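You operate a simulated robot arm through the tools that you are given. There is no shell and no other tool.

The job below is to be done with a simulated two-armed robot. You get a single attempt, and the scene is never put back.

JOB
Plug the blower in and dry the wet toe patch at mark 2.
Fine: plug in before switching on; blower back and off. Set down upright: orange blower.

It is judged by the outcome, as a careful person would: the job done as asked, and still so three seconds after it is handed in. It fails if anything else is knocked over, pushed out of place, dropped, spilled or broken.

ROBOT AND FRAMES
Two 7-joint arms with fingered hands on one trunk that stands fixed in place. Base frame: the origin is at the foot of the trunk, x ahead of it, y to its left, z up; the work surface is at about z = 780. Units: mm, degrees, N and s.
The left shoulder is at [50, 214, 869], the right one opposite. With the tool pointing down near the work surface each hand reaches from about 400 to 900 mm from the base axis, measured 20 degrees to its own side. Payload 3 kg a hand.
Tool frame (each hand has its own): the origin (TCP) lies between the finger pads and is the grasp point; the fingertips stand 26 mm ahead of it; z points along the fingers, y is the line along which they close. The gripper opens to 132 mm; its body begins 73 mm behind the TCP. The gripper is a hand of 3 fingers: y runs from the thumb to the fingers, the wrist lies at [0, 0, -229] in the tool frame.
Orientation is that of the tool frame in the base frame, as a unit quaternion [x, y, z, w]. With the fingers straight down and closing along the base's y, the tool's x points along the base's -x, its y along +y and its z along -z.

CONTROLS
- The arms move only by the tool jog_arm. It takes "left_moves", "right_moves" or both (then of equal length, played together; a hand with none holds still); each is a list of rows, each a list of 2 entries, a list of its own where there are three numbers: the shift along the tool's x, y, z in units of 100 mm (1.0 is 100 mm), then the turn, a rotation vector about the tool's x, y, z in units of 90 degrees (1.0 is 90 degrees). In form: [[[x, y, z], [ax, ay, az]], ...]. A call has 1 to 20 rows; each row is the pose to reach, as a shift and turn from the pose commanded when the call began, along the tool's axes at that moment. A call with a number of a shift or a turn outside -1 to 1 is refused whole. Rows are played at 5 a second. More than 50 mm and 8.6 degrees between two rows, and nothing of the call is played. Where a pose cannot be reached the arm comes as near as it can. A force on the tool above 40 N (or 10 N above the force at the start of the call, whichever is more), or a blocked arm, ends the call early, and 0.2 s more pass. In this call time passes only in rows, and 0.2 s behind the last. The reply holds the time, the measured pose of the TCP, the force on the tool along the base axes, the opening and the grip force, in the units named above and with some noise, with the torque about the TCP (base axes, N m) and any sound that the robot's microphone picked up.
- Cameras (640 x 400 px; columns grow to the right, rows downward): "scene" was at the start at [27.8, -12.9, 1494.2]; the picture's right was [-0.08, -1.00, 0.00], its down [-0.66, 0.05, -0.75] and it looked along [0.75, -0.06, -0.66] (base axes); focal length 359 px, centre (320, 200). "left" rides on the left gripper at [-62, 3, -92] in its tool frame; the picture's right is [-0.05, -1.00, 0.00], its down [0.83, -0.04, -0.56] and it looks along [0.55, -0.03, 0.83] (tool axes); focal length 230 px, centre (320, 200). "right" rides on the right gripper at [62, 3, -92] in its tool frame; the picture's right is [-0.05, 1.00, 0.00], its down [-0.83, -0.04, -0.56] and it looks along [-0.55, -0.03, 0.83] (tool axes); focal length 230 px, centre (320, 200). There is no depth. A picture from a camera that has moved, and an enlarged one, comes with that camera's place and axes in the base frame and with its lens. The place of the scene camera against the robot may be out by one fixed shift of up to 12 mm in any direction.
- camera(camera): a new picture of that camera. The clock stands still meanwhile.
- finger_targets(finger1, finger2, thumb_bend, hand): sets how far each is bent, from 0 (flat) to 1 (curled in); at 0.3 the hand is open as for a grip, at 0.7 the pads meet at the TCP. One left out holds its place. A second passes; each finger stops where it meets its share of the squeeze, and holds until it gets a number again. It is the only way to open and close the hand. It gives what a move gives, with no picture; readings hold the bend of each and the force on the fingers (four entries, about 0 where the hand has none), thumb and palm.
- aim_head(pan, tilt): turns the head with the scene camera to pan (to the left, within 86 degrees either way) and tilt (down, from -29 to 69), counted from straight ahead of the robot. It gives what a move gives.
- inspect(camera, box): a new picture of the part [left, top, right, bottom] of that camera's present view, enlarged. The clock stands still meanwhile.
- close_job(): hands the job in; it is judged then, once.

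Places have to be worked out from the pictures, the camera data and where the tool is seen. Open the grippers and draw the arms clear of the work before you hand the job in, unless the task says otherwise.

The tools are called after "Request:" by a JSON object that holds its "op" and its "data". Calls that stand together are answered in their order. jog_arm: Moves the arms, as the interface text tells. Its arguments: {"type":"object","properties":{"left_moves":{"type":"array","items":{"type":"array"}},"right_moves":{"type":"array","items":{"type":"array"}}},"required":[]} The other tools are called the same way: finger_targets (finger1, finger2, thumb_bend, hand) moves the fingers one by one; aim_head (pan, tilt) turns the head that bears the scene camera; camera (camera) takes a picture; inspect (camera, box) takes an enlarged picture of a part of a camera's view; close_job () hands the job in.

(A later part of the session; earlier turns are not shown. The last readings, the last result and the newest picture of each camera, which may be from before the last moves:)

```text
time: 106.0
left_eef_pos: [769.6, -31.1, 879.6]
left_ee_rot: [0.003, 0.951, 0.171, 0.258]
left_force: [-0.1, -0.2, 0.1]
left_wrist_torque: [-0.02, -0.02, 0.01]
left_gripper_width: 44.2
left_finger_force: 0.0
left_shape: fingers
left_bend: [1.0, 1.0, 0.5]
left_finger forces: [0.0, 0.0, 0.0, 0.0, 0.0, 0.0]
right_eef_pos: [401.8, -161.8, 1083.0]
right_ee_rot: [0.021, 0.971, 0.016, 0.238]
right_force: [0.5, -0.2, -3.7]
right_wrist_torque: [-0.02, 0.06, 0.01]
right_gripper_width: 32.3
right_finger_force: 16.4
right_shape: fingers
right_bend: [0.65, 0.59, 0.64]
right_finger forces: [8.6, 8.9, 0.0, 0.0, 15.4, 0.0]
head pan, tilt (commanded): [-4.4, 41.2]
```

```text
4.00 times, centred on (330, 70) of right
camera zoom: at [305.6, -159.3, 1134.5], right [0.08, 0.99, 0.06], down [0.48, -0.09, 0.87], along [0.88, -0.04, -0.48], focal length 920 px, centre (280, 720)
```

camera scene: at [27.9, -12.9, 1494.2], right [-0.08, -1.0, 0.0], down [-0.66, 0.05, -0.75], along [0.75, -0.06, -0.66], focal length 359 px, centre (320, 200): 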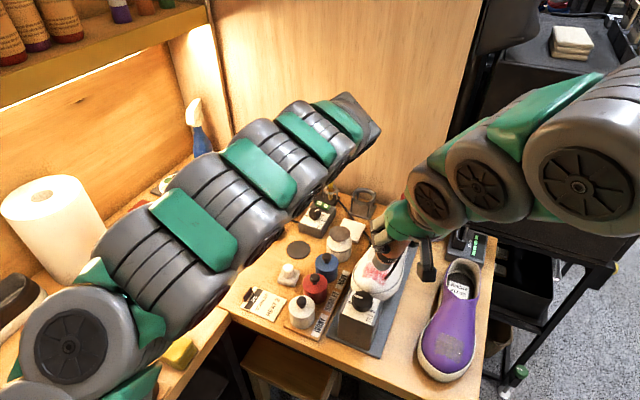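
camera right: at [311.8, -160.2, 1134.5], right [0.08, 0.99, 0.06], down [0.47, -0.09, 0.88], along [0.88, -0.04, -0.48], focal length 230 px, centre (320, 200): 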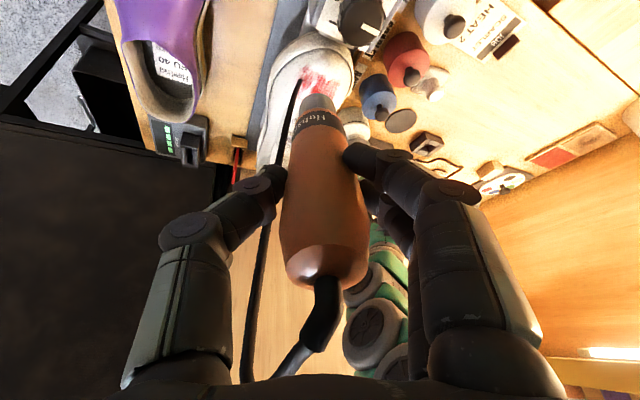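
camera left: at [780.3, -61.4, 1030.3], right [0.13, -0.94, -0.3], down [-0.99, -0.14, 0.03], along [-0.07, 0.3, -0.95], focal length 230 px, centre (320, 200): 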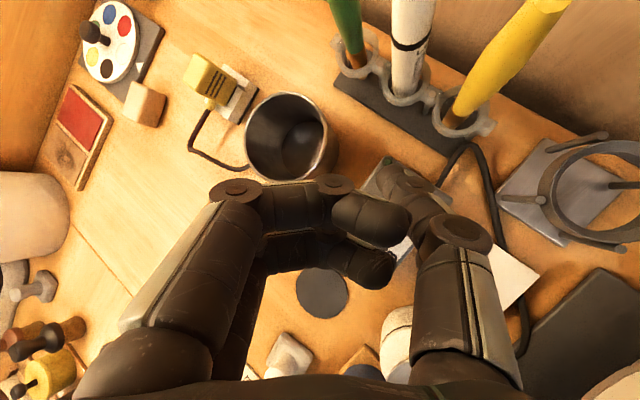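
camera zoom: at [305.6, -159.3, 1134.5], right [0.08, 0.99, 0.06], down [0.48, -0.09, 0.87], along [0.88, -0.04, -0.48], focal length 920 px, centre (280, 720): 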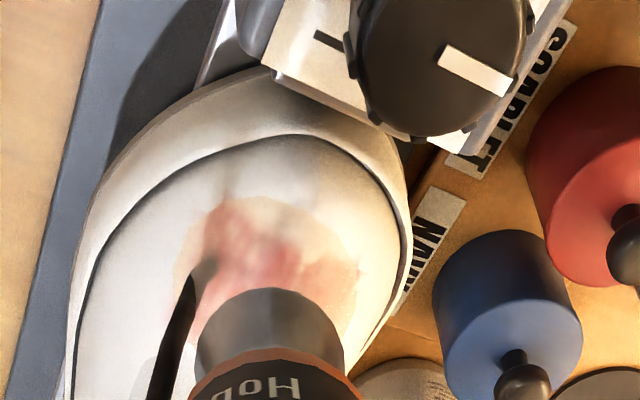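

The patch looks matte and paler; about 7 s have passed. I now move the left thumb over the OFF half while the blower keeps drying for that moment.

Request:
{"op": "jog_arm", "data": {"left_moves": [[[0.02, -0.05, -0.047], [0, 0, 0]], [[0.036, -0.1, -0.095], [0, 0, 0]], [[0.054, -0.148, -0.142], [0, 0, 0]]]}}

Request:
{"op": "inspect", "data": {"camera": "left", "box": [330, 120, 530, 250]}}

Request:
{"op": "inspect", "data": {"camera": "scene", "box": [345, 220, 425, 300]}}

Request:
{"op": "inspect", "data": {"camera": "scene", "box": [290, 170, 350, 230]}}

```text
time: 106.8
left_eef_pos: [758.9, -48.9, 884.4]
left_ee_rot: [0.004, 0.951, 0.171, 0.259]
left_force: [0.1, 0.5, 0.0]
left_wrist_torque: [-0.01, 0.01, 0.03]
left_gripper_width: 44.2
left_finger_force: 0.0
left_shape: fingers
left_bend: [1.0, 1.0, 0.5]
left_finger forces: [0.0, 0.1, 0.0, 0.0, 0.0, 0.0]
right_eef_pos: [401.4, -162.3, 1081.4]
right_ee_rot: [0.021, 0.971, 0.015, 0.238]
right_force: [-0.7, 0.1, -2.6]
right_wrist_torque: [0.03, 0.09, 0.01]
right_gripper_width: 32.4
right_finger_force: 15.7
right_shape: fingers
right_bend: [0.65, 0.59, 0.64]
right_finger forces: [8.6, 8.9, 0.0, 0.0, 15.3, 0.1]
head pan, tilt (commanded): [-4.4, 41.2]
```

```text
3.08 times, centred on (430, 185) of left
camera zoom: at [766.6, -82.5, 989.9], right [0.13, -0.94, -0.3], down [-0.99, -0.14, 0.03], along [-0.07, 0.3, -0.95], focal length 708 px, centre (-18, 246)
```

zoom: 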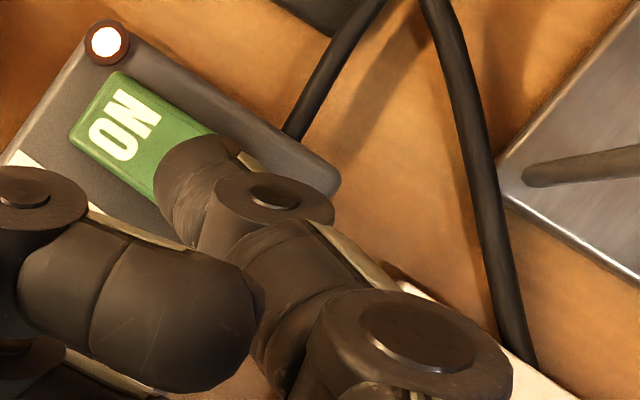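

```text
5.00 times, centred on (385, 260) of scene
camera zoom: at [27.9, -12.9, 1494.2], right [-0.08, -1.0, 0.0], down [-0.66, 0.05, -0.75], along [0.75, -0.06, -0.66], focal length 1796 px, centre (-5, -100)
```

zoom: 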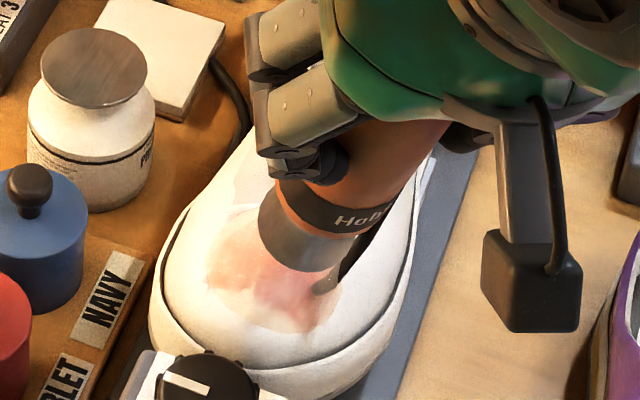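

```text
6.67 times, centred on (320, 200) of scene
camera zoom: at [27.9, -12.9, 1494.2], right [-0.08, -1.0, 0.0], down [-0.66, 0.05, -0.75], along [0.75, -0.06, -0.66], focal length 2395 px, centre (320, 200)
```

zoom: 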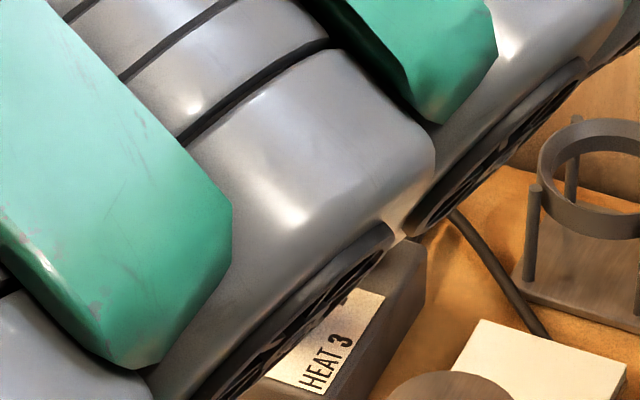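

The thumb waits above OFF. The red is still fading, so I dry for two more seconds and compare.

Request:
{"op": "jog_arm", "data": {"right_moves": [[[0, 0, 0], [0, 0, 0]], [[0, 0, 0], [0, 0, 0]], [[0, 0, 0], [0, 0, 0]], [[0, 0, 0], [0, 0, 0]], [[0, 0, 0], [0, 0, 0]], [[0, 0, 0], [0, 0, 0]], [[0, 0, 0], [0, 0, 0]], [[0, 0, 0], [0, 0, 0]], [[0, 0, 0], [0, 0, 0]]]}}

Request:
{"op": "inspect", "data": {"camera": "scene", "box": [345, 220, 425, 300]}}

Request:
{"op": "inspect", "data": {"camera": "right", "box": [260, 20, 400, 120]}}

```text
time: 108.8
left_eef_pos: [760.0, -48.9, 884.6]
left_ee_rot: [0.004, 0.951, 0.171, 0.258]
left_force: [0.5, 0.6, -0.1]
left_wrist_torque: [0.02, 0.01, -0.02]
left_gripper_width: 44.5
left_finger_force: 0.0
left_shape: fingers
left_bend: [1.0, 1.0, 0.5]
left_finger forces: [0.1, 0.0, 0.1, 0.1, 0.0, 0.0]
right_eef_pos: [402.7, -162.9, 1081.4]
right_ee_rot: [0.021, 0.971, 0.015, 0.239]
right_force: [-0.7, 0.3, -2.8]
right_wrist_torque: [-0.03, 0.12, -0.01]
right_gripper_width: 32.0
right_finger_force: 16.4
right_shape: fingers
right_bend: [0.65, 0.59, 0.64]
right_finger forces: [8.6, 8.9, 0.1, 0.0, 15.4, 0.0]
head pan, tilt (commanded): [-4.4, 41.2]
```

```text
5.00 times, centred on (385, 260) of scene
camera zoom: at [27.9, -12.9, 1494.2], right [-0.08, -1.0, 0.0], down [-0.66, 0.05, -0.75], along [0.75, -0.06, -0.66], focal length 1796 px, centre (-5, -100)
```

zoom: 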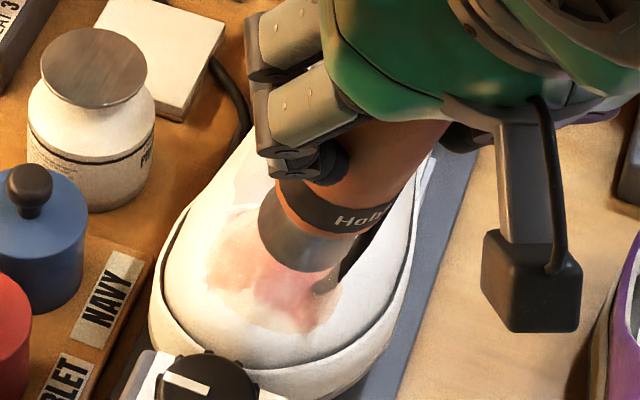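

```text
4.00 times, centred on (330, 70) of right
camera zoom: at [305.6, -159.3, 1134.5], right [0.08, 0.99, 0.06], down [0.48, -0.09, 0.87], along [0.88, -0.04, -0.48], focal length 920 px, centre (280, 720)
```

zoom: 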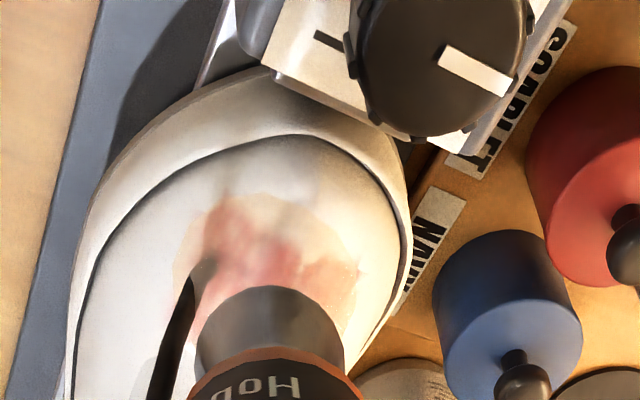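

No further visible change, so I press OFF.

Request:
{"op": "jog_arm", "data": {"left_moves": [[[0.025, -0.016, 0.04], [0, 0, 0]], [[0.044, -0.03, 0.072], [0, 0, 0]], [[0.059, -0.04, 0.097], [0, 0, 0]], [[0.069, -0.046, 0.113], [0, 0, 0]]]}}

Request:
{"op": "inspect", "data": {"camera": "left", "box": [330, 120, 530, 250]}}

Request:
{"op": "inspect", "data": {"camera": "scene", "box": [345, 220, 425, 300]}}

Request:
{"op": "inspect", "data": {"camera": "right", "box": [260, 20, 400, 120]}}

```text
time: 109.8
left_eef_pos: [758.9, -48.5, 870.1]
left_ee_rot: [0.004, 0.951, 0.172, 0.258]
left_force: [0.9, 0.4, -0.6]
left_wrist_torque: [-0.01, 0.03, -0.04]
left_gripper_width: 44.4
left_finger_force: 0.1
left_shape: fingers
left_bend: [1.0, 1.0, 0.5]
left_finger forces: [0.0, 0.0, 0.0, 0.1, 0.0, 0.1]
right_eef_pos: [402.1, -161.8, 1081.1]
right_ee_rot: [0.021, 0.971, 0.015, 0.239]
right_force: [-0.6, 0.4, -3.5]
right_wrist_torque: [-0.01, 0.13, 0.01]
right_gripper_width: 31.9
right_finger_force: 16.3
right_shape: fingers
right_bend: [0.65, 0.59, 0.64]
right_finger forces: [8.5, 8.9, 0.1, 0.0, 15.3, 0.0]
head pan, tilt (commanded): [-4.4, 41.2]
```

```text
3.08 times, centred on (430, 185) of left
camera zoom: at [766.8, -82.2, 976.3], right [0.13, -0.94, -0.3], down [-0.99, -0.14, 0.03], along [-0.07, 0.3, -0.95], focal length 708 px, centre (-18, 246)
```

zoom: 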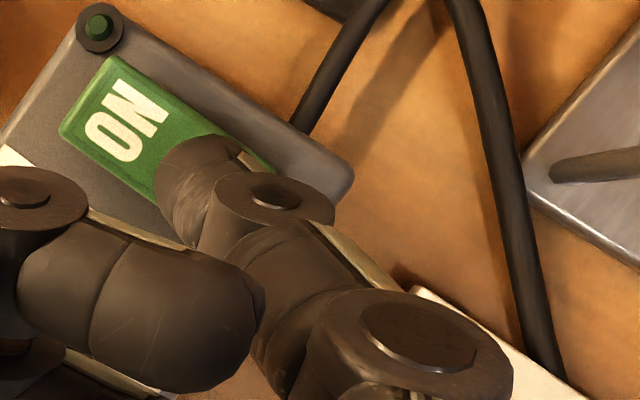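

```text
5.00 times, centred on (385, 260) of scene
camera zoom: at [27.9, -12.9, 1494.2], right [-0.08, -1.0, 0.0], down [-0.66, 0.05, -0.75], along [0.75, -0.06, -0.66], focal length 1796 px, centre (-5, -100)
```

zoom: 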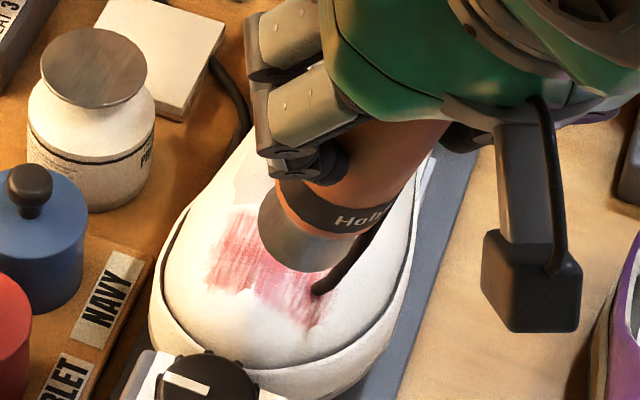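

```text
4.00 times, centred on (330, 70) of right
camera zoom: at [305.6, -159.3, 1134.5], right [0.08, 0.99, 0.06], down [0.48, -0.09, 0.87], along [0.88, -0.04, -0.48], focal length 920 px, centre (280, 720)
```

zoom: 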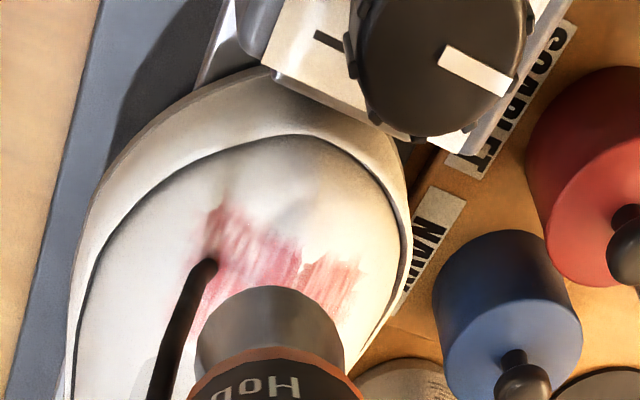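

The lamp is out: the blower is off. I zoom in on the patch to judge whether it is dry.

Request:
{"op": "inspect", "data": {"camera": "scene", "box": [355, 250, 400, 290]}}

Request:
{"op": "inspect", "data": {"camera": "right", "box": [295, 60, 360, 100]}}

```text
10.00 times, centred on (378, 270) of scene
camera zoom: at [27.9, -12.9, 1494.2], right [-0.08, -1.0, 0.0], down [-0.66, 0.05, -0.75], along [0.75, -0.06, -0.66], focal length 3593 px, centre (-255, -500)
```

zoom: 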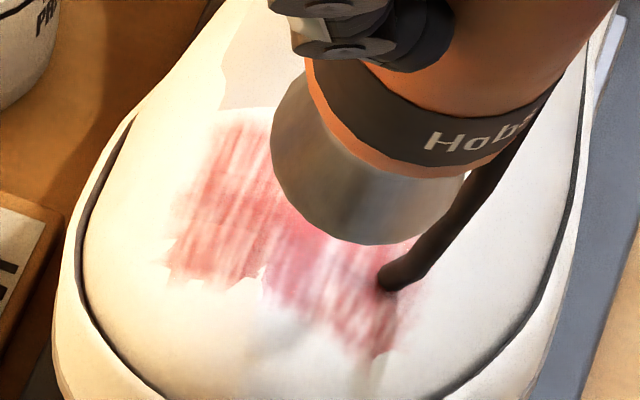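

```text
9.85 times, centred on (328, 80) of right
camera zoom: at [305.6, -159.3, 1134.5], right [0.08, 0.99, 0.06], down [0.48, -0.09, 0.87], along [0.88, -0.04, -0.48], focal length 2265 px, centre (246, 1382)
```

zoom: 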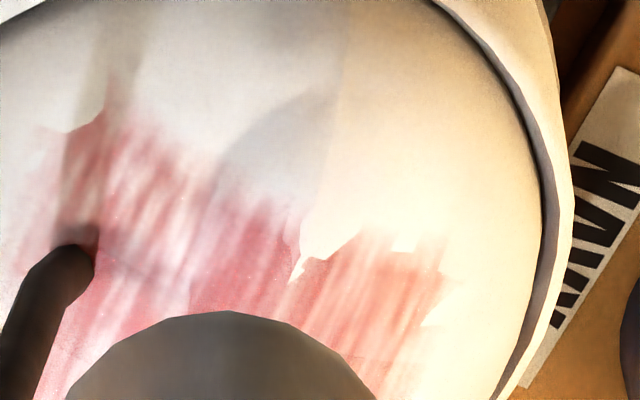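

The patch looks matte with no wet highlights. I lift both hands a little (thumb off the switch, nozzle up and away) to see the whole patch.

Request:
{"op": "jog_arm", "data": {"left_moves": [[[-0.04, 0.027, -0.067], [0, 0, 0]], [[-0.08, 0.055, -0.134], [0, 0, 0]], [[-0.123, 0.082, -0.201], [0, 0, 0]]], "right_moves": [[[-0.151, 0.011, -0.146], [0, 0, 0]], [[-0.303, 0.021, -0.293], [0, 0, 0]], [[-0.454, 0.032, -0.439], [0, 0, 0]]]}}

Request:
{"op": "inspect", "data": {"camera": "scene", "box": [345, 230, 415, 300]}}

Request:
{"op": "inspect", "data": {"camera": "right", "box": [240, 0, 400, 120]}}

Request:
{"op": "camera", "data": {"camera": "scene"}}

```text
time: 110.6
left_eef_pos: [759.3, -49.3, 896.9]
left_ee_rot: [0.004, 0.951, 0.172, 0.257]
left_force: [0.2, -0.2, 0.6]
left_wrist_torque: [-0.02, 0.0, 0.01]
left_gripper_width: 44.4
left_finger_force: 0.1
left_shape: fingers
left_bend: [1.0, 1.0, 0.5]
left_finger forces: [0.1, 0.1, 0.0, 0.0, 0.1, 0.0]
right_eef_pos: [422.8, -161.5, 1143.1]
right_ee_rot: [0.021, 0.971, 0.015, 0.239]
right_force: [0.2, -0.3, -4.3]
right_wrist_torque: [-0.01, 0.11, 0.03]
right_gripper_width: 32.1
right_finger_force: 16.7
right_shape: fingers
right_bend: [0.65, 0.59, 0.64]
right_finger forces: [8.6, 9.0, 0.0, 0.1, 15.5, 0.0]
head pan, tilt (commanded): [-4.4, 41.2]
```

```text
5.71 times, centred on (380, 265) of scene
camera zoom: at [27.9, -12.9, 1494.2], right [-0.08, -1.0, 0.0], down [-0.66, 0.05, -0.75], along [0.75, -0.06, -0.66], focal length 2053 px, centre (-23, -171)
```

zoom: 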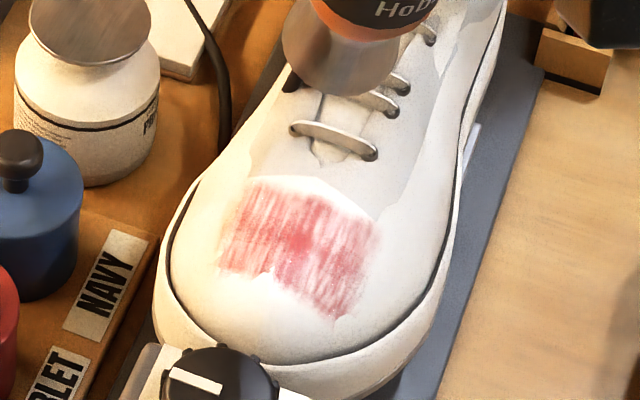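

```text
3.33 times, centred on (320, 60) of right
camera zoom: at [326.7, -158.9, 1195.8], right [0.08, 0.99, 0.06], down [0.48, -0.09, 0.87], along [0.88, -0.04, -0.48], focal length 767 px, centre (320, 667)
```

zoom: 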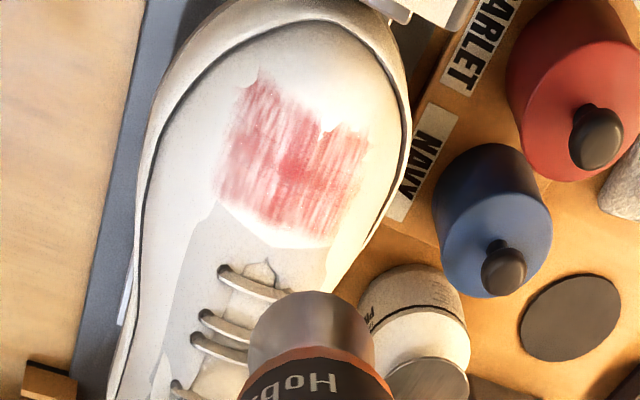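

```text
taken
camera scene: at [27.9, -12.9, 1494.2], right [-0.08, -1.0, 0.0], down [-0.66, 0.05, -0.75], along [0.75, -0.06, -0.66], focal length 359 px, centre (320, 200)
```

scene: 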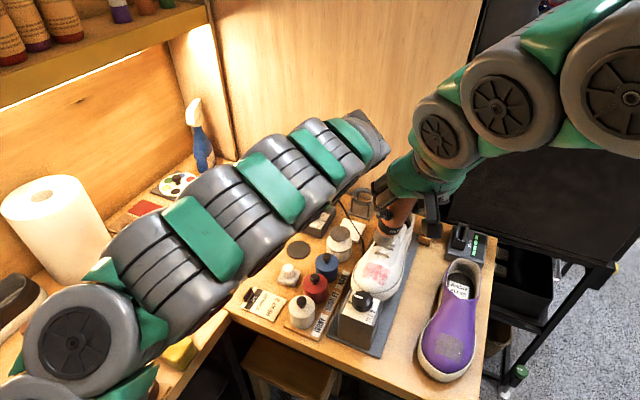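

The whole patch is now uniformly matte with no wet shine, so I take it as dry. I withdraw the left hand from the HEAT box (up and to the left, back to vertical) to free the way.

Request:
{"op": "jog_arm", "data": {"left_moves": [[[-0.123, 0.082, -0.201], [0, 0, 0]], [[-0.09, 0.25, -0.27], [0.0444, 0.0667, 0]], [[-0.06, 0.42, -0.33], [0.0889, 0.1333, 0]], [[-0.03, 0.59, -0.39], [0.1333, 0.2, 0]], [[0, 0.76, -0.45], [0.1778, 0.2667, 0]], [[0.026, 0.918, -0.51], [0.2222, 0.3333, 0]]]}}

Request:
{"op": "camera", "data": {"camera": "scene"}}

Request:
{"op": "inspect", "data": {"camera": "scene", "box": [230, 160, 400, 260]}}

```text
time: 112.0
left_eef_pos: [723.2, 20.3, 966.7]
left_ee_rot: [0.005, 1.0, -0.001, -0.001]
left_force: [-0.1, 0.0, -0.3]
left_wrist_torque: [-0.02, 0.02, 0.01]
left_gripper_width: 44.5
left_finger_force: 0.1
left_shape: fingers
left_bend: [1.0, 1.0, 0.5]
left_finger forces: [0.0, 0.1, 0.0, 0.0, 0.1, 0.0]
right_eef_pos: [423.0, -162.0, 1142.6]
right_ee_rot: [0.021, 0.971, 0.015, 0.239]
right_force: [-0.3, 0.1, -3.2]
right_wrist_torque: [-0.01, 0.07, 0.01]
right_gripper_width: 32.2
right_finger_force: 16.7
right_shape: fingers
right_bend: [0.65, 0.59, 0.64]
right_finger forces: [8.4, 9.0, 0.0, 0.1, 15.3, 0.0]
head pan, tilt (commanded): [-4.4, 41.2]
```

```text
taken
camera scene: at [27.8, -12.9, 1494.2], right [-0.08, -1.0, 0.0], down [-0.66, 0.05, -0.75], along [0.75, -0.06, -0.66], focal length 359 px, centre (320, 200)
```

scene: 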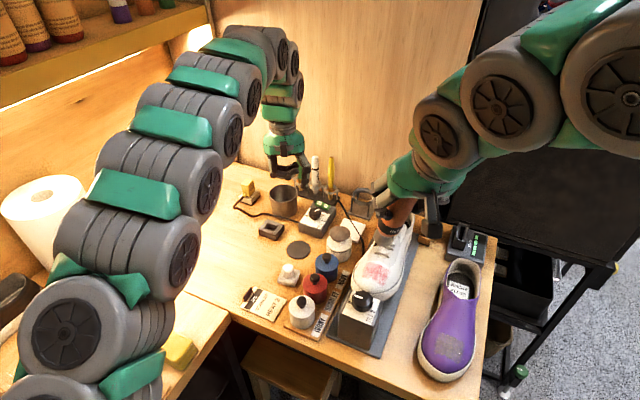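

```text
3.76 times, centred on (315, 210) of scene
camera zoom: at [27.8, -12.9, 1494.2], right [-0.08, -1.0, 0.0], down [-0.66, 0.05, -0.75], along [0.75, -0.06, -0.66], focal length 1353 px, centre (339, 162)
```

zoom: 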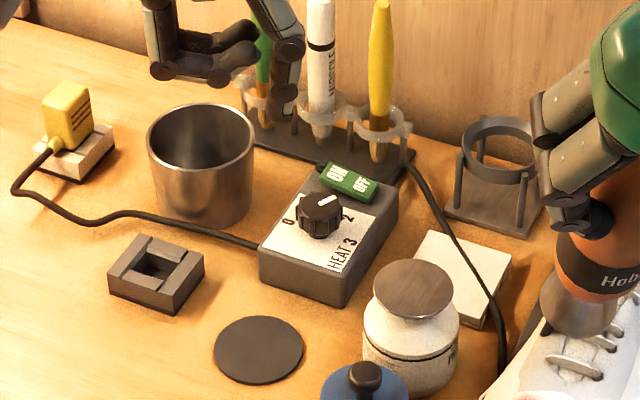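

Left side is clear: plug seated, switch at OFF. I double-check the dial and switch.

Request:
{"op": "inspect", "data": {"camera": "scene", "box": [295, 195, 345, 235]}}

Request:
{"op": "inspect", "data": {"camera": "scene", "box": [340, 180, 390, 225]}}

Request:
{"op": "camera", "data": {"camera": "right"}}

```text
10.00 times, centred on (320, 215) of scene
camera zoom: at [27.8, -12.9, 1494.2], right [-0.08, -1.0, 0.0], down [-0.66, 0.05, -0.75], along [0.75, -0.06, -0.66], focal length 3593 px, centre (320, 50)
```

zoom: 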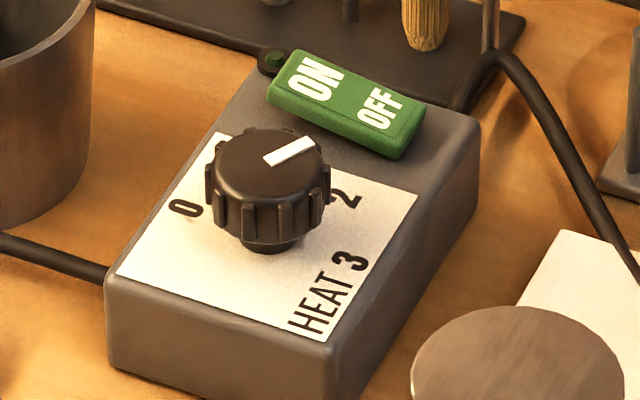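

```text
8.89 times, centred on (365, 202) of scene
camera zoom: at [27.8, -12.9, 1494.2], right [-0.08, -1.0, 0.0], down [-0.66, 0.05, -0.75], along [0.75, -0.06, -0.66], focal length 3194 px, centre (-80, 178)
```

zoom: 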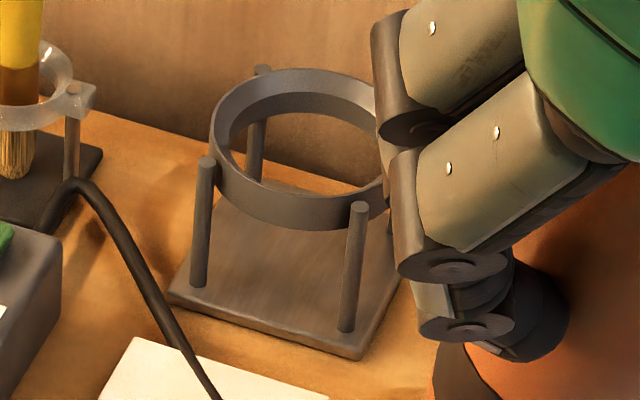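

```text
taken
camera right: at [326.6, -159.0, 1195.7], right [0.08, 0.99, 0.06], down [0.48, -0.09, 0.87], along [0.88, -0.04, -0.48], focal length 230 px, centre (320, 200)
```

right: 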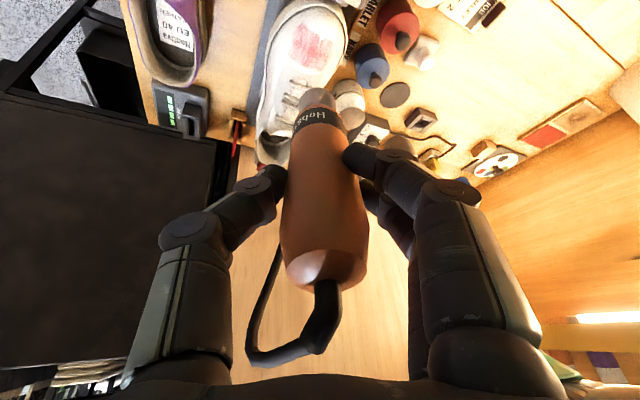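

Dial on 2, switch off, stand empty and in place. Now I carry the blower back toward its stand, high above everything.

Request:
{"op": "jog_arm", "data": {"right_moves": [[[-0.22, -0.016, 0.113], [0, 0, 0]], [[-0.44, -0.033, 0.226], [0, 0, 0]], [[-0.65, -0.05, 0.339], [0, 0, 0]], [[-0.873, -0.066, 0.452], [0, 0, 0]]]}}

Request:
{"op": "jog_arm", "data": {"right_moves": [[[-0.22, -0.016, 0.113], [0, 0, 0]], [[-0.44, -0.033, 0.226], [0, 0, 0]], [[-0.65, -0.05, 0.339], [0, 0, 0]], [[-0.873, -0.066, 0.452], [0, 0, 0]]]}}

Request:
{"op": "jog_arm", "data": {"right_moves": [[[-0.2, -0.016, 0.1], [0, 0, 0]], [[-0.4, -0.033, 0.2], [0, 0, 0]], [[-0.62, -0.05, 0.32], [0, 0, 0]]]}}

Request:
{"op": "camera", "data": {"camera": "right"}}

Request:
{"op": "inspect", "data": {"camera": "scene", "box": [300, 80, 440, 230]}}

```text
time: 113.0
left_eef_pos: [724.7, 21.4, 966.6]
left_ee_rot: [0.003, 1.0, 0.001, -0.001]
left_force: [-0.2, 0.1, -0.1]
left_wrist_torque: [-0.02, 0.02, -0.03]
left_gripper_width: 44.4
left_finger_force: 0.0
left_shape: fingers
left_bend: [1.0, 1.0, 0.5]
left_finger forces: [0.1, 0.0, 0.0, 0.0, 0.0, 0.0]
right_eef_pos: [517.9, -172.2, 1140.9]
right_ee_rot: [0.021, 0.971, 0.016, 0.24]
right_force: [0.1, -0.2, -3.0]
right_wrist_torque: [-0.02, 0.13, -0.04]
right_gripper_width: 31.7
right_finger_force: 16.6
right_shape: fingers
right_bend: [0.65, 0.59, 0.64]
right_finger forces: [8.7, 9.0, 0.0, 0.0, 15.3, 0.0]
head pan, tilt (commanded): [-4.4, 41.2]
```

```text
time: 114.0
left_eef_pos: [724.2, 21.2, 965.7]
left_ee_rot: [0.004, 1.0, 0.0, 0.0]
left_force: [-0.4, -0.8, 1.2]
left_wrist_torque: [0.01, -0.02, 0.01]
left_gripper_width: 44.1
left_finger_force: 0.1
left_shape: fingers
left_bend: [1.0, 1.0, 0.5]
left_finger forces: [0.0, 0.0, 0.1, 0.0, 0.1, 0.0]
right_eef_pos: [620.6, -181.5, 1140.4]
right_ee_rot: [0.021, 0.971, 0.016, 0.239]
right_force: [0.6, -0.1, -4.2]
right_wrist_torque: [-0.01, 0.09, 0.01]
right_gripper_width: 31.6
right_finger_force: 16.3
right_shape: fingers
right_bend: [0.65, 0.59, 0.64]
right_finger forces: [8.7, 9.1, 0.0, 0.0, 15.4, 0.0]
head pan, tilt (commanded): [-4.4, 41.2]
```

```text
time: 114.8
left_eef_pos: [723.8, 20.8, 965.2]
left_ee_rot: [0.004, 1.0, 0.001, 0.0]
left_force: [0.1, 0.9, 0.1]
left_wrist_torque: [-0.03, 0.0, -0.02]
left_gripper_width: 44.4
left_finger_force: 0.1
left_shape: fingers
left_bend: [1.0, 1.0, 0.5]
left_finger forces: [0.0, 0.0, 0.0, 0.0, 0.0, 0.0]
right_eef_pos: [688.1, -189.0, 1142.6]
right_ee_rot: [0.02, 0.971, 0.016, 0.239]
right_force: [-0.2, -0.1, -3.1]
right_wrist_torque: [0.01, 0.1, 0.0]
right_gripper_width: 31.6
right_finger_force: 16.2
right_shape: fingers
right_bend: [0.65, 0.59, 0.64]
right_finger forces: [8.7, 9.1, 0.0, 0.0, 15.3, 0.0]
head pan, tilt (commanded): [-4.4, 41.2]
```

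```text
taken
camera right: at [591.3, -187.6, 1195.3], right [0.08, 0.99, 0.06], down [0.48, -0.09, 0.87], along [0.88, -0.04, -0.48], focal length 230 px, centre (320, 200)
```

right: 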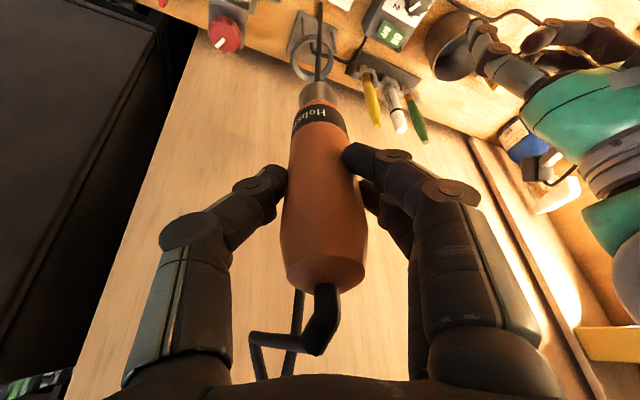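

```text
2.67 times, centred on (370, 155) of scene
camera zoom: at [27.9, -12.9, 1494.2], right [-0.08, -1.0, 0.0], down [-0.66, 0.05, -0.75], along [0.75, -0.06, -0.66], focal length 958 px, centre (187, 320)
```

zoom: 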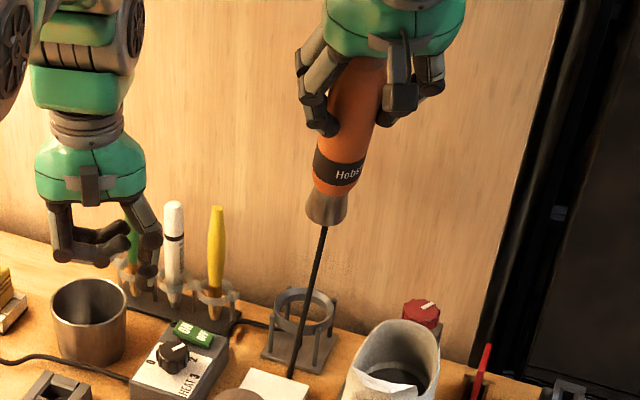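

Good view of blower and stand. I zoom on the ring in the right camera to locate its centre.

Request:
{"op": "inspect", "data": {"camera": "right", "box": [250, 0, 390, 130]}}

Request:
{"op": "inspect", "data": {"camera": "scene", "box": [345, 175, 395, 225]}}

```text
3.08 times, centred on (320, 65) of right
camera zoom: at [591.3, -187.6, 1195.3], right [0.08, 0.99, 0.06], down [0.48, -0.09, 0.87], along [0.88, -0.04, -0.48], focal length 708 px, centre (320, 615)
```

zoom: 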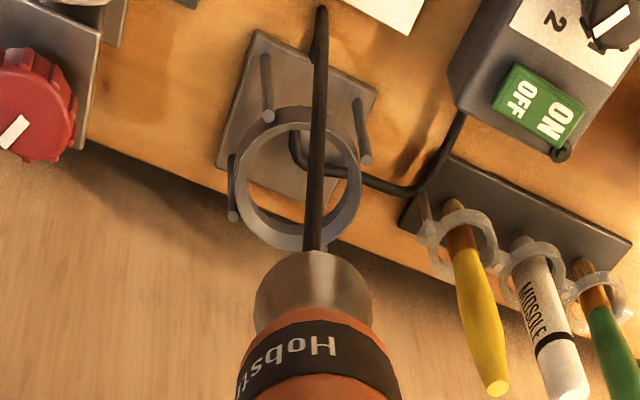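

```text
8.00 times, centred on (370, 200) of scene
camera zoom: at [27.9, -12.9, 1494.2], right [-0.08, -1.0, 0.0], down [-0.66, 0.05, -0.75], along [0.75, -0.06, -0.66], focal length 2874 px, centre (-80, 200)
```

zoom: 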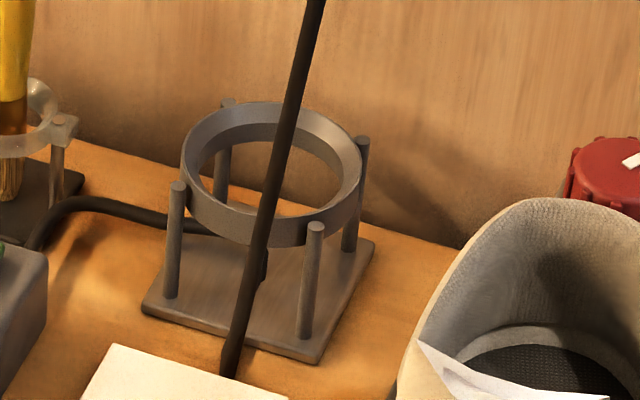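

The ring centre is near (784, -191) and the blower hangs about 17° off vertical in my hand. I move over the stand while turning the hand so the blower becomes vertical.

Request:
{"op": "jog_arm", "data": {"right_moves": [[[-0.117, -0.004, 0.196], [0.0056, 0.0384, 0]], [[-0.234, -0.008, 0.392], [0.0112, 0.0768, 0]], [[-0.35, -0.013, 0.588], [0.0168, 0.1152, 0]], [[-0.467, -0.017, 0.784], [0.0224, 0.1536, 0]], [[-0.584, -0.021, 0.98], [0.028, 0.192, 0]]]}}

Request:
{"op": "camera", "data": {"camera": "right"}}

Request:
{"op": "inspect", "data": {"camera": "scene", "box": [320, 100, 430, 230]}}

```text
time: 116.0
left_eef_pos: [724.2, 21.4, 966.6]
left_ee_rot: [0.003, 1.0, 0.001, 0.001]
left_force: [-0.4, -0.3, -0.8]
left_wrist_torque: [0.0, 0.0, -0.02]
left_gripper_width: 44.2
left_finger_force: 0.0
left_shape: fingers
left_bend: [1.0, 1.0, 0.5]
left_finger forces: [0.0, 0.0, 0.0, 0.1, 0.0, 0.0]
right_eef_pos: [783.0, -192.8, 1084.2]
right_ee_rot: [0.024, 0.996, -0.003, 0.089]
right_force: [0.5, 0.6, -2.6]
right_wrist_torque: [-0.03, 0.04, 0.02]
right_gripper_width: 31.2
right_finger_force: 15.6
right_shape: fingers
right_bend: [0.65, 0.58, 0.64]
right_finger forces: [7.7, 9.3, 0.0, 0.0, 15.0, 0.0]
head pan, tilt (commanded): [-4.4, 41.2]
```

```text
taken
camera right: at [707.4, -187.5, 1162.4], right [0.1, 1.0, 0.01], down [0.72, -0.08, 0.69], along [0.69, -0.06, -0.72], focal length 230 px, centre (320, 200)
```

right: 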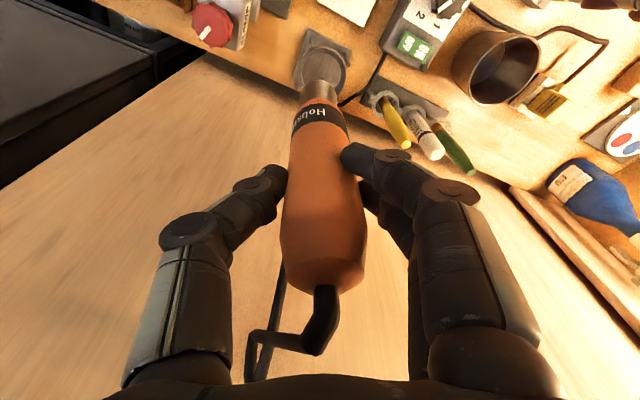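

```text
3.08 times, centred on (375, 165) of scene
camera zoom: at [27.9, -12.9, 1494.3], right [-0.08, -1.0, 0.0], down [-0.66, 0.05, -0.75], along [0.75, -0.06, -0.66], focal length 1106 px, centre (151, 308)
```

zoom: 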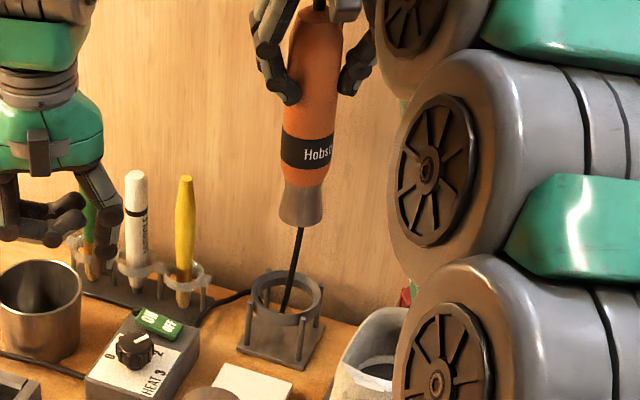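

The blower hangs vertically above the stand. I zoom in the right camera to check nozzle against ring.

Request:
{"op": "inspect", "data": {"camera": "right", "box": [260, 0, 390, 130]}}

Request:
{"op": "inspect", "data": {"camera": "scene", "box": [335, 165, 385, 225]}}

```text
3.08 times, centred on (325, 65) of right
camera zoom: at [707.4, -187.5, 1162.4], right [0.1, 1.0, 0.01], down [0.72, -0.08, 0.69], along [0.69, -0.06, -0.72], focal length 708 px, centre (305, 615)
```

zoom: 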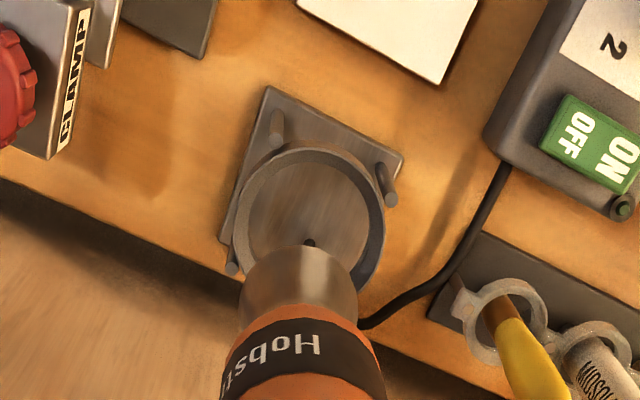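

```text
6.67 times, centred on (360, 195) of scene
camera zoom: at [27.9, -12.9, 1494.3], right [-0.08, -1.0, 0.0], down [-0.66, 0.05, -0.75], along [0.75, -0.06, -0.66], focal length 2395 px, centre (53, 233)
```

zoom: 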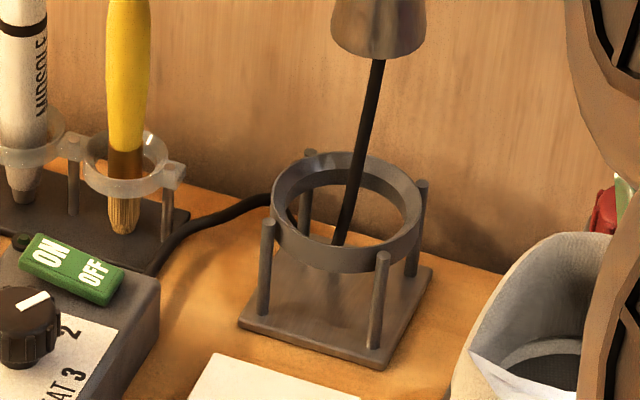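

The nozzle rim (~39 mm) must enter the 48 mm ring; I estimate corrections of about +6 mm in x and +5.5 mm in y, plus 4° to make the blower plumb. I apply them and lower 40 mm.

Request:
{"op": "jog_arm", "data": {"right_moves": [[[0.005, 0.02, 0.1], [0, 0.014, 0]], [[0.01, 0.04, 0.2], [0, 0.028, 0]], [[0.015, 0.059, 0.3], [0, 0.042, 0]], [[0.015, 0.059, 0.404], [0, 0.042, 0]]]}}

Request:
{"op": "inspect", "data": {"camera": "right", "box": [260, 0, 390, 130]}}

Request:
{"op": "inspect", "data": {"camera": "scene", "box": [335, 165, 385, 225]}}

Request:
{"op": "inspect", "data": {"camera": "scene", "box": [320, 100, 430, 230]}}

```text
time: 117.0
left_eef_pos: [724.3, 22.6, 966.2]
left_ee_rot: [0.003, 1.0, 0.0, 0.001]
left_force: [-0.8, -0.1, 1.2]
left_wrist_torque: [0.0, 0.0, -0.01]
left_gripper_width: 44.4
left_finger_force: 0.1
left_shape: fingers
left_bend: [1.0, 1.0, 0.5]
left_finger forces: [0.0, 0.1, 0.0, 0.0, 0.1, 0.1]
right_eef_pos: [789.3, -186.6, 1044.1]
right_ee_rot: [0.024, 0.998, -0.004, 0.056]
right_force: [0.7, -0.2, -2.8]
right_wrist_torque: [-0.02, 0.06, -0.01]
right_gripper_width: 31.0
right_finger_force: 16.2
right_shape: fingers
right_bend: [0.65, 0.59, 0.64]
right_finger forces: [7.4, 9.5, 0.0, 0.0, 15.0, 0.0]
head pan, tilt (commanded): [-4.4, 41.2]
```

```text
3.08 times, centred on (325, 65) of right
camera zoom: at [719.4, -180.9, 1127.5], right [0.1, 1.0, 0.0], down [0.76, -0.08, 0.65], along [0.64, -0.06, -0.76], focal length 708 px, centre (305, 615)
```

zoom: 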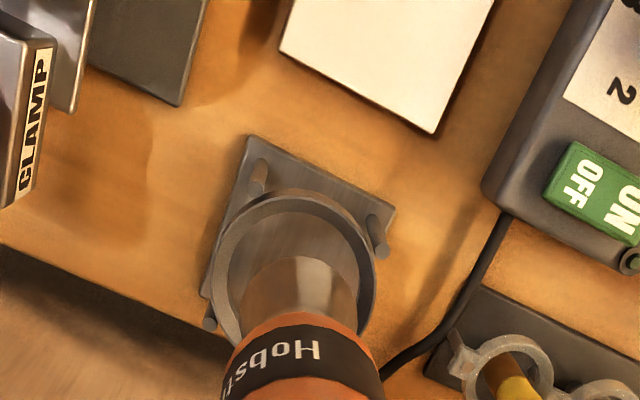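

```text
6.67 times, centred on (360, 195) of scene
camera zoom: at [27.9, -12.9, 1494.2], right [-0.08, -1.0, 0.0], down [-0.66, 0.05, -0.75], along [0.75, -0.06, -0.66], focal length 2395 px, centre (53, 233)
```

zoom: 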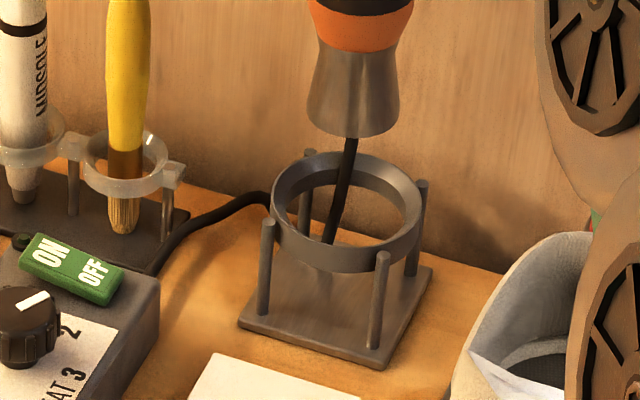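

```text
3.08 times, centred on (375, 165) of scene
camera zoom: at [27.9, -12.9, 1494.2], right [-0.08, -1.0, 0.0], down [-0.66, 0.05, -0.75], along [0.75, -0.06, -0.66], focal length 1106 px, centre (151, 308)
```

zoom: 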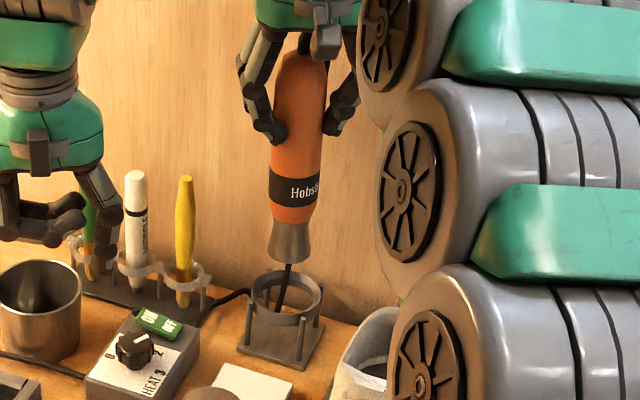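

Both cameras agree the nozzle is within about 2 mm of the ring's centre. I correct 2 mm and lower 40 mm to just above the ring.

Request:
{"op": "jog_arm", "data": {"right_moves": [[[0.02, -0.009, 0.1], [0, 0, 0]], [[0.038, -0.009, 0.2], [0, 0, 0]], [[0.052, -0.009, 0.3], [0, 0, 0]], [[0.064, -0.009, 0.395], [0, 0, 0]]]}}

Request:
{"op": "inspect", "data": {"camera": "right", "box": [260, 0, 390, 130]}}

Request:
{"op": "inspect", "data": {"camera": "scene", "box": [335, 165, 385, 225]}}

```text
time: 118.0
left_eef_pos: [724.3, 20.5, 966.0]
left_ee_rot: [0.003, 1.0, 0.0, 0.0]
left_force: [0.9, -0.4, 0.9]
left_wrist_torque: [-0.03, 0.0, -0.01]
left_gripper_width: 44.4
left_finger_force: 0.0
left_shape: fingers
left_bend: [1.0, 1.0, 0.5]
left_finger forces: [0.0, 0.1, 0.0, 0.0, 0.1, 0.0]
right_eef_pos: [789.1, -186.5, 1004.5]
right_ee_rot: [0.025, 0.998, -0.002, 0.058]
right_force: [-0.3, 0.5, -3.6]
right_wrist_torque: [-0.02, 0.02, -0.02]
right_gripper_width: 30.8
right_finger_force: 16.2
right_shape: fingers
right_bend: [0.65, 0.59, 0.64]
right_finger forces: [7.4, 9.5, 0.0, 0.0, 15.0, 0.1]
head pan, tilt (commanded): [-4.4, 41.2]
```

```text
3.08 times, centred on (325, 65) of right
camera zoom: at [717.5, -182.0, 1088.1], right [0.1, 0.99, 0.0], down [0.76, -0.08, 0.65], along [0.64, -0.06, -0.76], focal length 708 px, centre (305, 615)
```

zoom: 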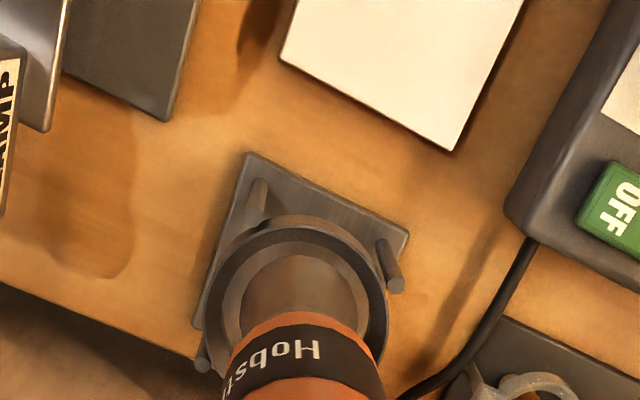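

```text
6.67 times, centred on (360, 195) of scene
camera zoom: at [27.9, -12.9, 1494.2], right [-0.08, -1.0, 0.0], down [-0.66, 0.05, -0.75], along [0.75, -0.06, -0.66], focal length 2395 px, centre (53, 233)
```

zoom: 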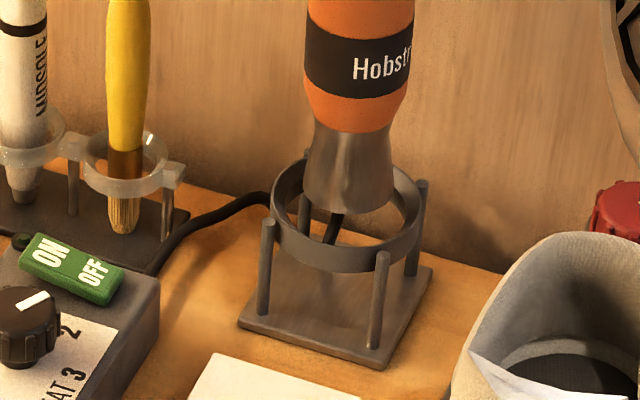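

The nozzle is centred in the ring opening. I lower it another 35 mm.

Request:
{"op": "jog_arm", "data": {"right_moves": [[[0.008, 0, 0.07], [0, 0, 0]], [[0.016, 0, 0.14], [0, 0, 0]], [[0.024, 0, 0.21], [0, 0, 0]], [[0.032, 0, 0.28], [0, 0, 0]], [[0.04, 0, 0.348], [0, 0, 0]]]}}

Request:
{"op": "inspect", "data": {"camera": "right", "box": [260, 0, 390, 130]}}

Request:
{"op": "inspect", "data": {"camera": "scene", "box": [325, 145, 395, 225]}}

```text
time: 119.2
left_eef_pos: [724.3, 21.5, 966.0]
left_ee_rot: [0.003, 1.0, 0.0, 0.0]
left_force: [0.3, -0.3, -0.5]
left_wrist_torque: [0.01, 0.05, 0.03]
left_gripper_width: 44.5
left_finger_force: 0.0
left_shape: fingers
left_bend: [1.0, 1.0, 0.5]
left_finger forces: [0.1, 0.1, 0.1, 0.0, 0.0, 0.0]
right_eef_pos: [788.1, -188.0, 968.3]
right_ee_rot: [0.023, 0.998, -0.002, 0.057]
right_force: [-0.2, 0.0, -3.6]
right_wrist_torque: [0.03, 0.04, 0.0]
right_gripper_width: 30.8
right_finger_force: 16.1
right_shape: fingers
right_bend: [0.65, 0.58, 0.64]
right_finger forces: [7.2, 9.6, 0.0, 0.1, 15.1, 0.0]
head pan, tilt (commanded): [-4.4, 41.2]
```

```text
3.08 times, centred on (325, 65) of right
camera zoom: at [717.7, -182.4, 1052.1], right [0.1, 0.99, 0.0], down [0.76, -0.08, 0.65], along [0.64, -0.06, -0.76], focal length 708 px, centre (305, 615)
```

zoom: 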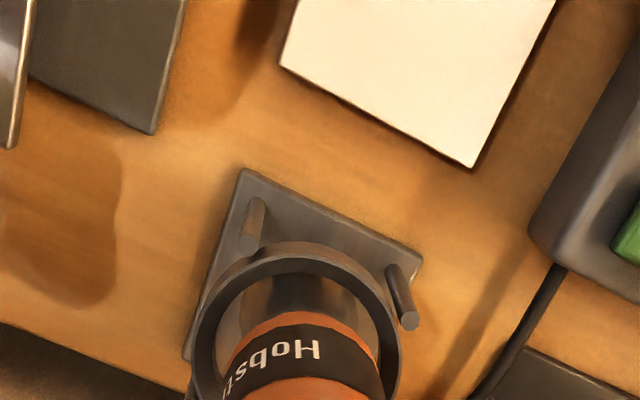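

```text
5.00 times, centred on (360, 185) of scene
camera zoom: at [27.9, -12.9, 1494.2], right [-0.08, -1.0, 0.0], down [-0.66, 0.05, -0.75], along [0.75, -0.06, -0.66], focal length 1796 px, centre (120, 275)
```

zoom: 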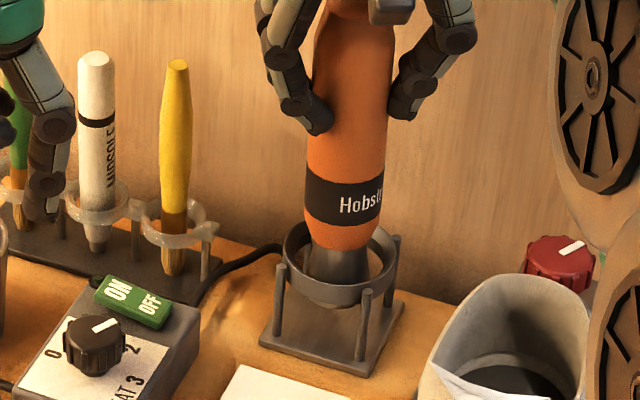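

Nozzle inside the ring, no contact force. I lower further in small steps until the weight transfers to the stand.

Request:
{"op": "jog_arm", "data": {"right_moves": [[[0.006, 0, 0.05], [0, 0, 0]], [[0.011, 0, 0.1], [0, 0, 0]]]}}

Request:
{"op": "jog_arm", "data": {"right_moves": [[[0.003, 0, 0.03], [0, 0, 0]], [[0.006, 0, 0.055], [0, 0, 0]]]}}

Request:
{"op": "inspect", "data": {"camera": "scene", "box": [325, 145, 395, 225]}}

Request:
{"op": "inspect", "data": {"camera": "right", "box": [240, 0, 400, 150]}}

```text
time: 119.8
left_eef_pos: [724.6, 22.6, 965.5]
left_ee_rot: [0.003, 1.0, 0.001, 0.0]
left_force: [0.7, 0.8, 0.1]
left_wrist_torque: [0.04, -0.01, -0.03]
left_gripper_width: 44.4
left_finger_force: 0.1
left_shape: fingers
left_bend: [1.0, 1.0, 0.5]
left_finger forces: [0.0, 0.0, 0.1, 0.0, 0.0, 0.1]
right_eef_pos: [786.4, -188.6, 957.5]
right_ee_rot: [0.025, 0.998, -0.002, 0.058]
right_force: [0.1, -0.8, -2.3]
right_wrist_torque: [0.01, 0.01, 0.0]
right_gripper_width: 30.8
right_finger_force: 15.5
right_shape: fingers
right_bend: [0.65, 0.58, 0.64]
right_finger forces: [7.2, 9.6, 0.0, 0.0, 15.1, 0.0]
head pan, tilt (commanded): [-4.4, 41.2]
```

```text
time: 120.4
left_eef_pos: [724.0, 21.1, 966.3]
left_ee_rot: [0.004, 1.0, 0.001, 0.001]
left_force: [-0.4, 0.0, -0.1]
left_wrist_torque: [0.01, 0.02, -0.02]
left_gripper_width: 44.1
left_finger_force: 0.3
left_shape: fingers
left_bend: [1.0, 1.0, 0.5]
left_finger forces: [0.0, 0.0, 0.1, 0.0, 0.1, 0.1]
right_eef_pos: [788.8, -187.2, 951.2]
right_ee_rot: [0.025, 0.998, -0.002, 0.057]
right_force: [0.6, -0.4, -3.4]
right_wrist_torque: [0.02, 0.05, -0.03]
right_gripper_width: 31.0
right_finger_force: 15.7
right_shape: fingers
right_bend: [0.65, 0.58, 0.64]
right_finger forces: [7.2, 9.5, 0.0, 0.0, 15.0, 0.1]
head pan, tilt (commanded): [-4.4, 41.2]
```

```text
5.00 times, centred on (360, 185) of scene
camera zoom: at [27.9, -12.9, 1494.2], right [-0.08, -1.0, 0.0], down [-0.66, 0.05, -0.75], along [0.75, -0.06, -0.66], focal length 1796 px, centre (120, 275)
```

zoom: 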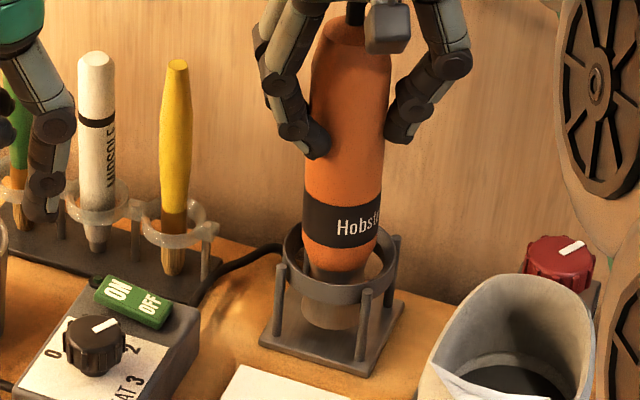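

```text
2.67 times, centred on (320, 75) of right
camera zoom: at [718.2, -182.3, 1036.0], right [0.1, 0.99, 0.0], down [0.76, -0.08, 0.65], along [0.64, -0.06, -0.76], focal length 614 px, centre (320, 533)
```

zoom: 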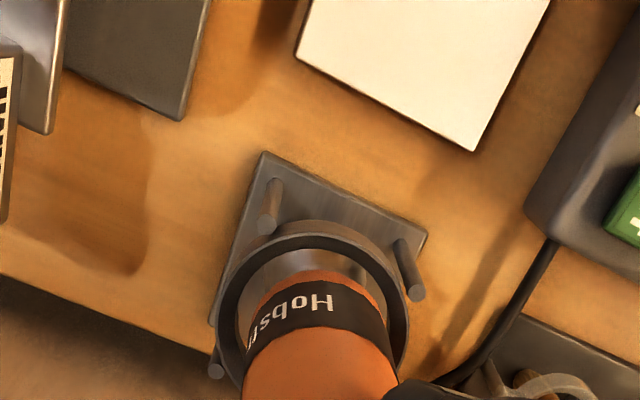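

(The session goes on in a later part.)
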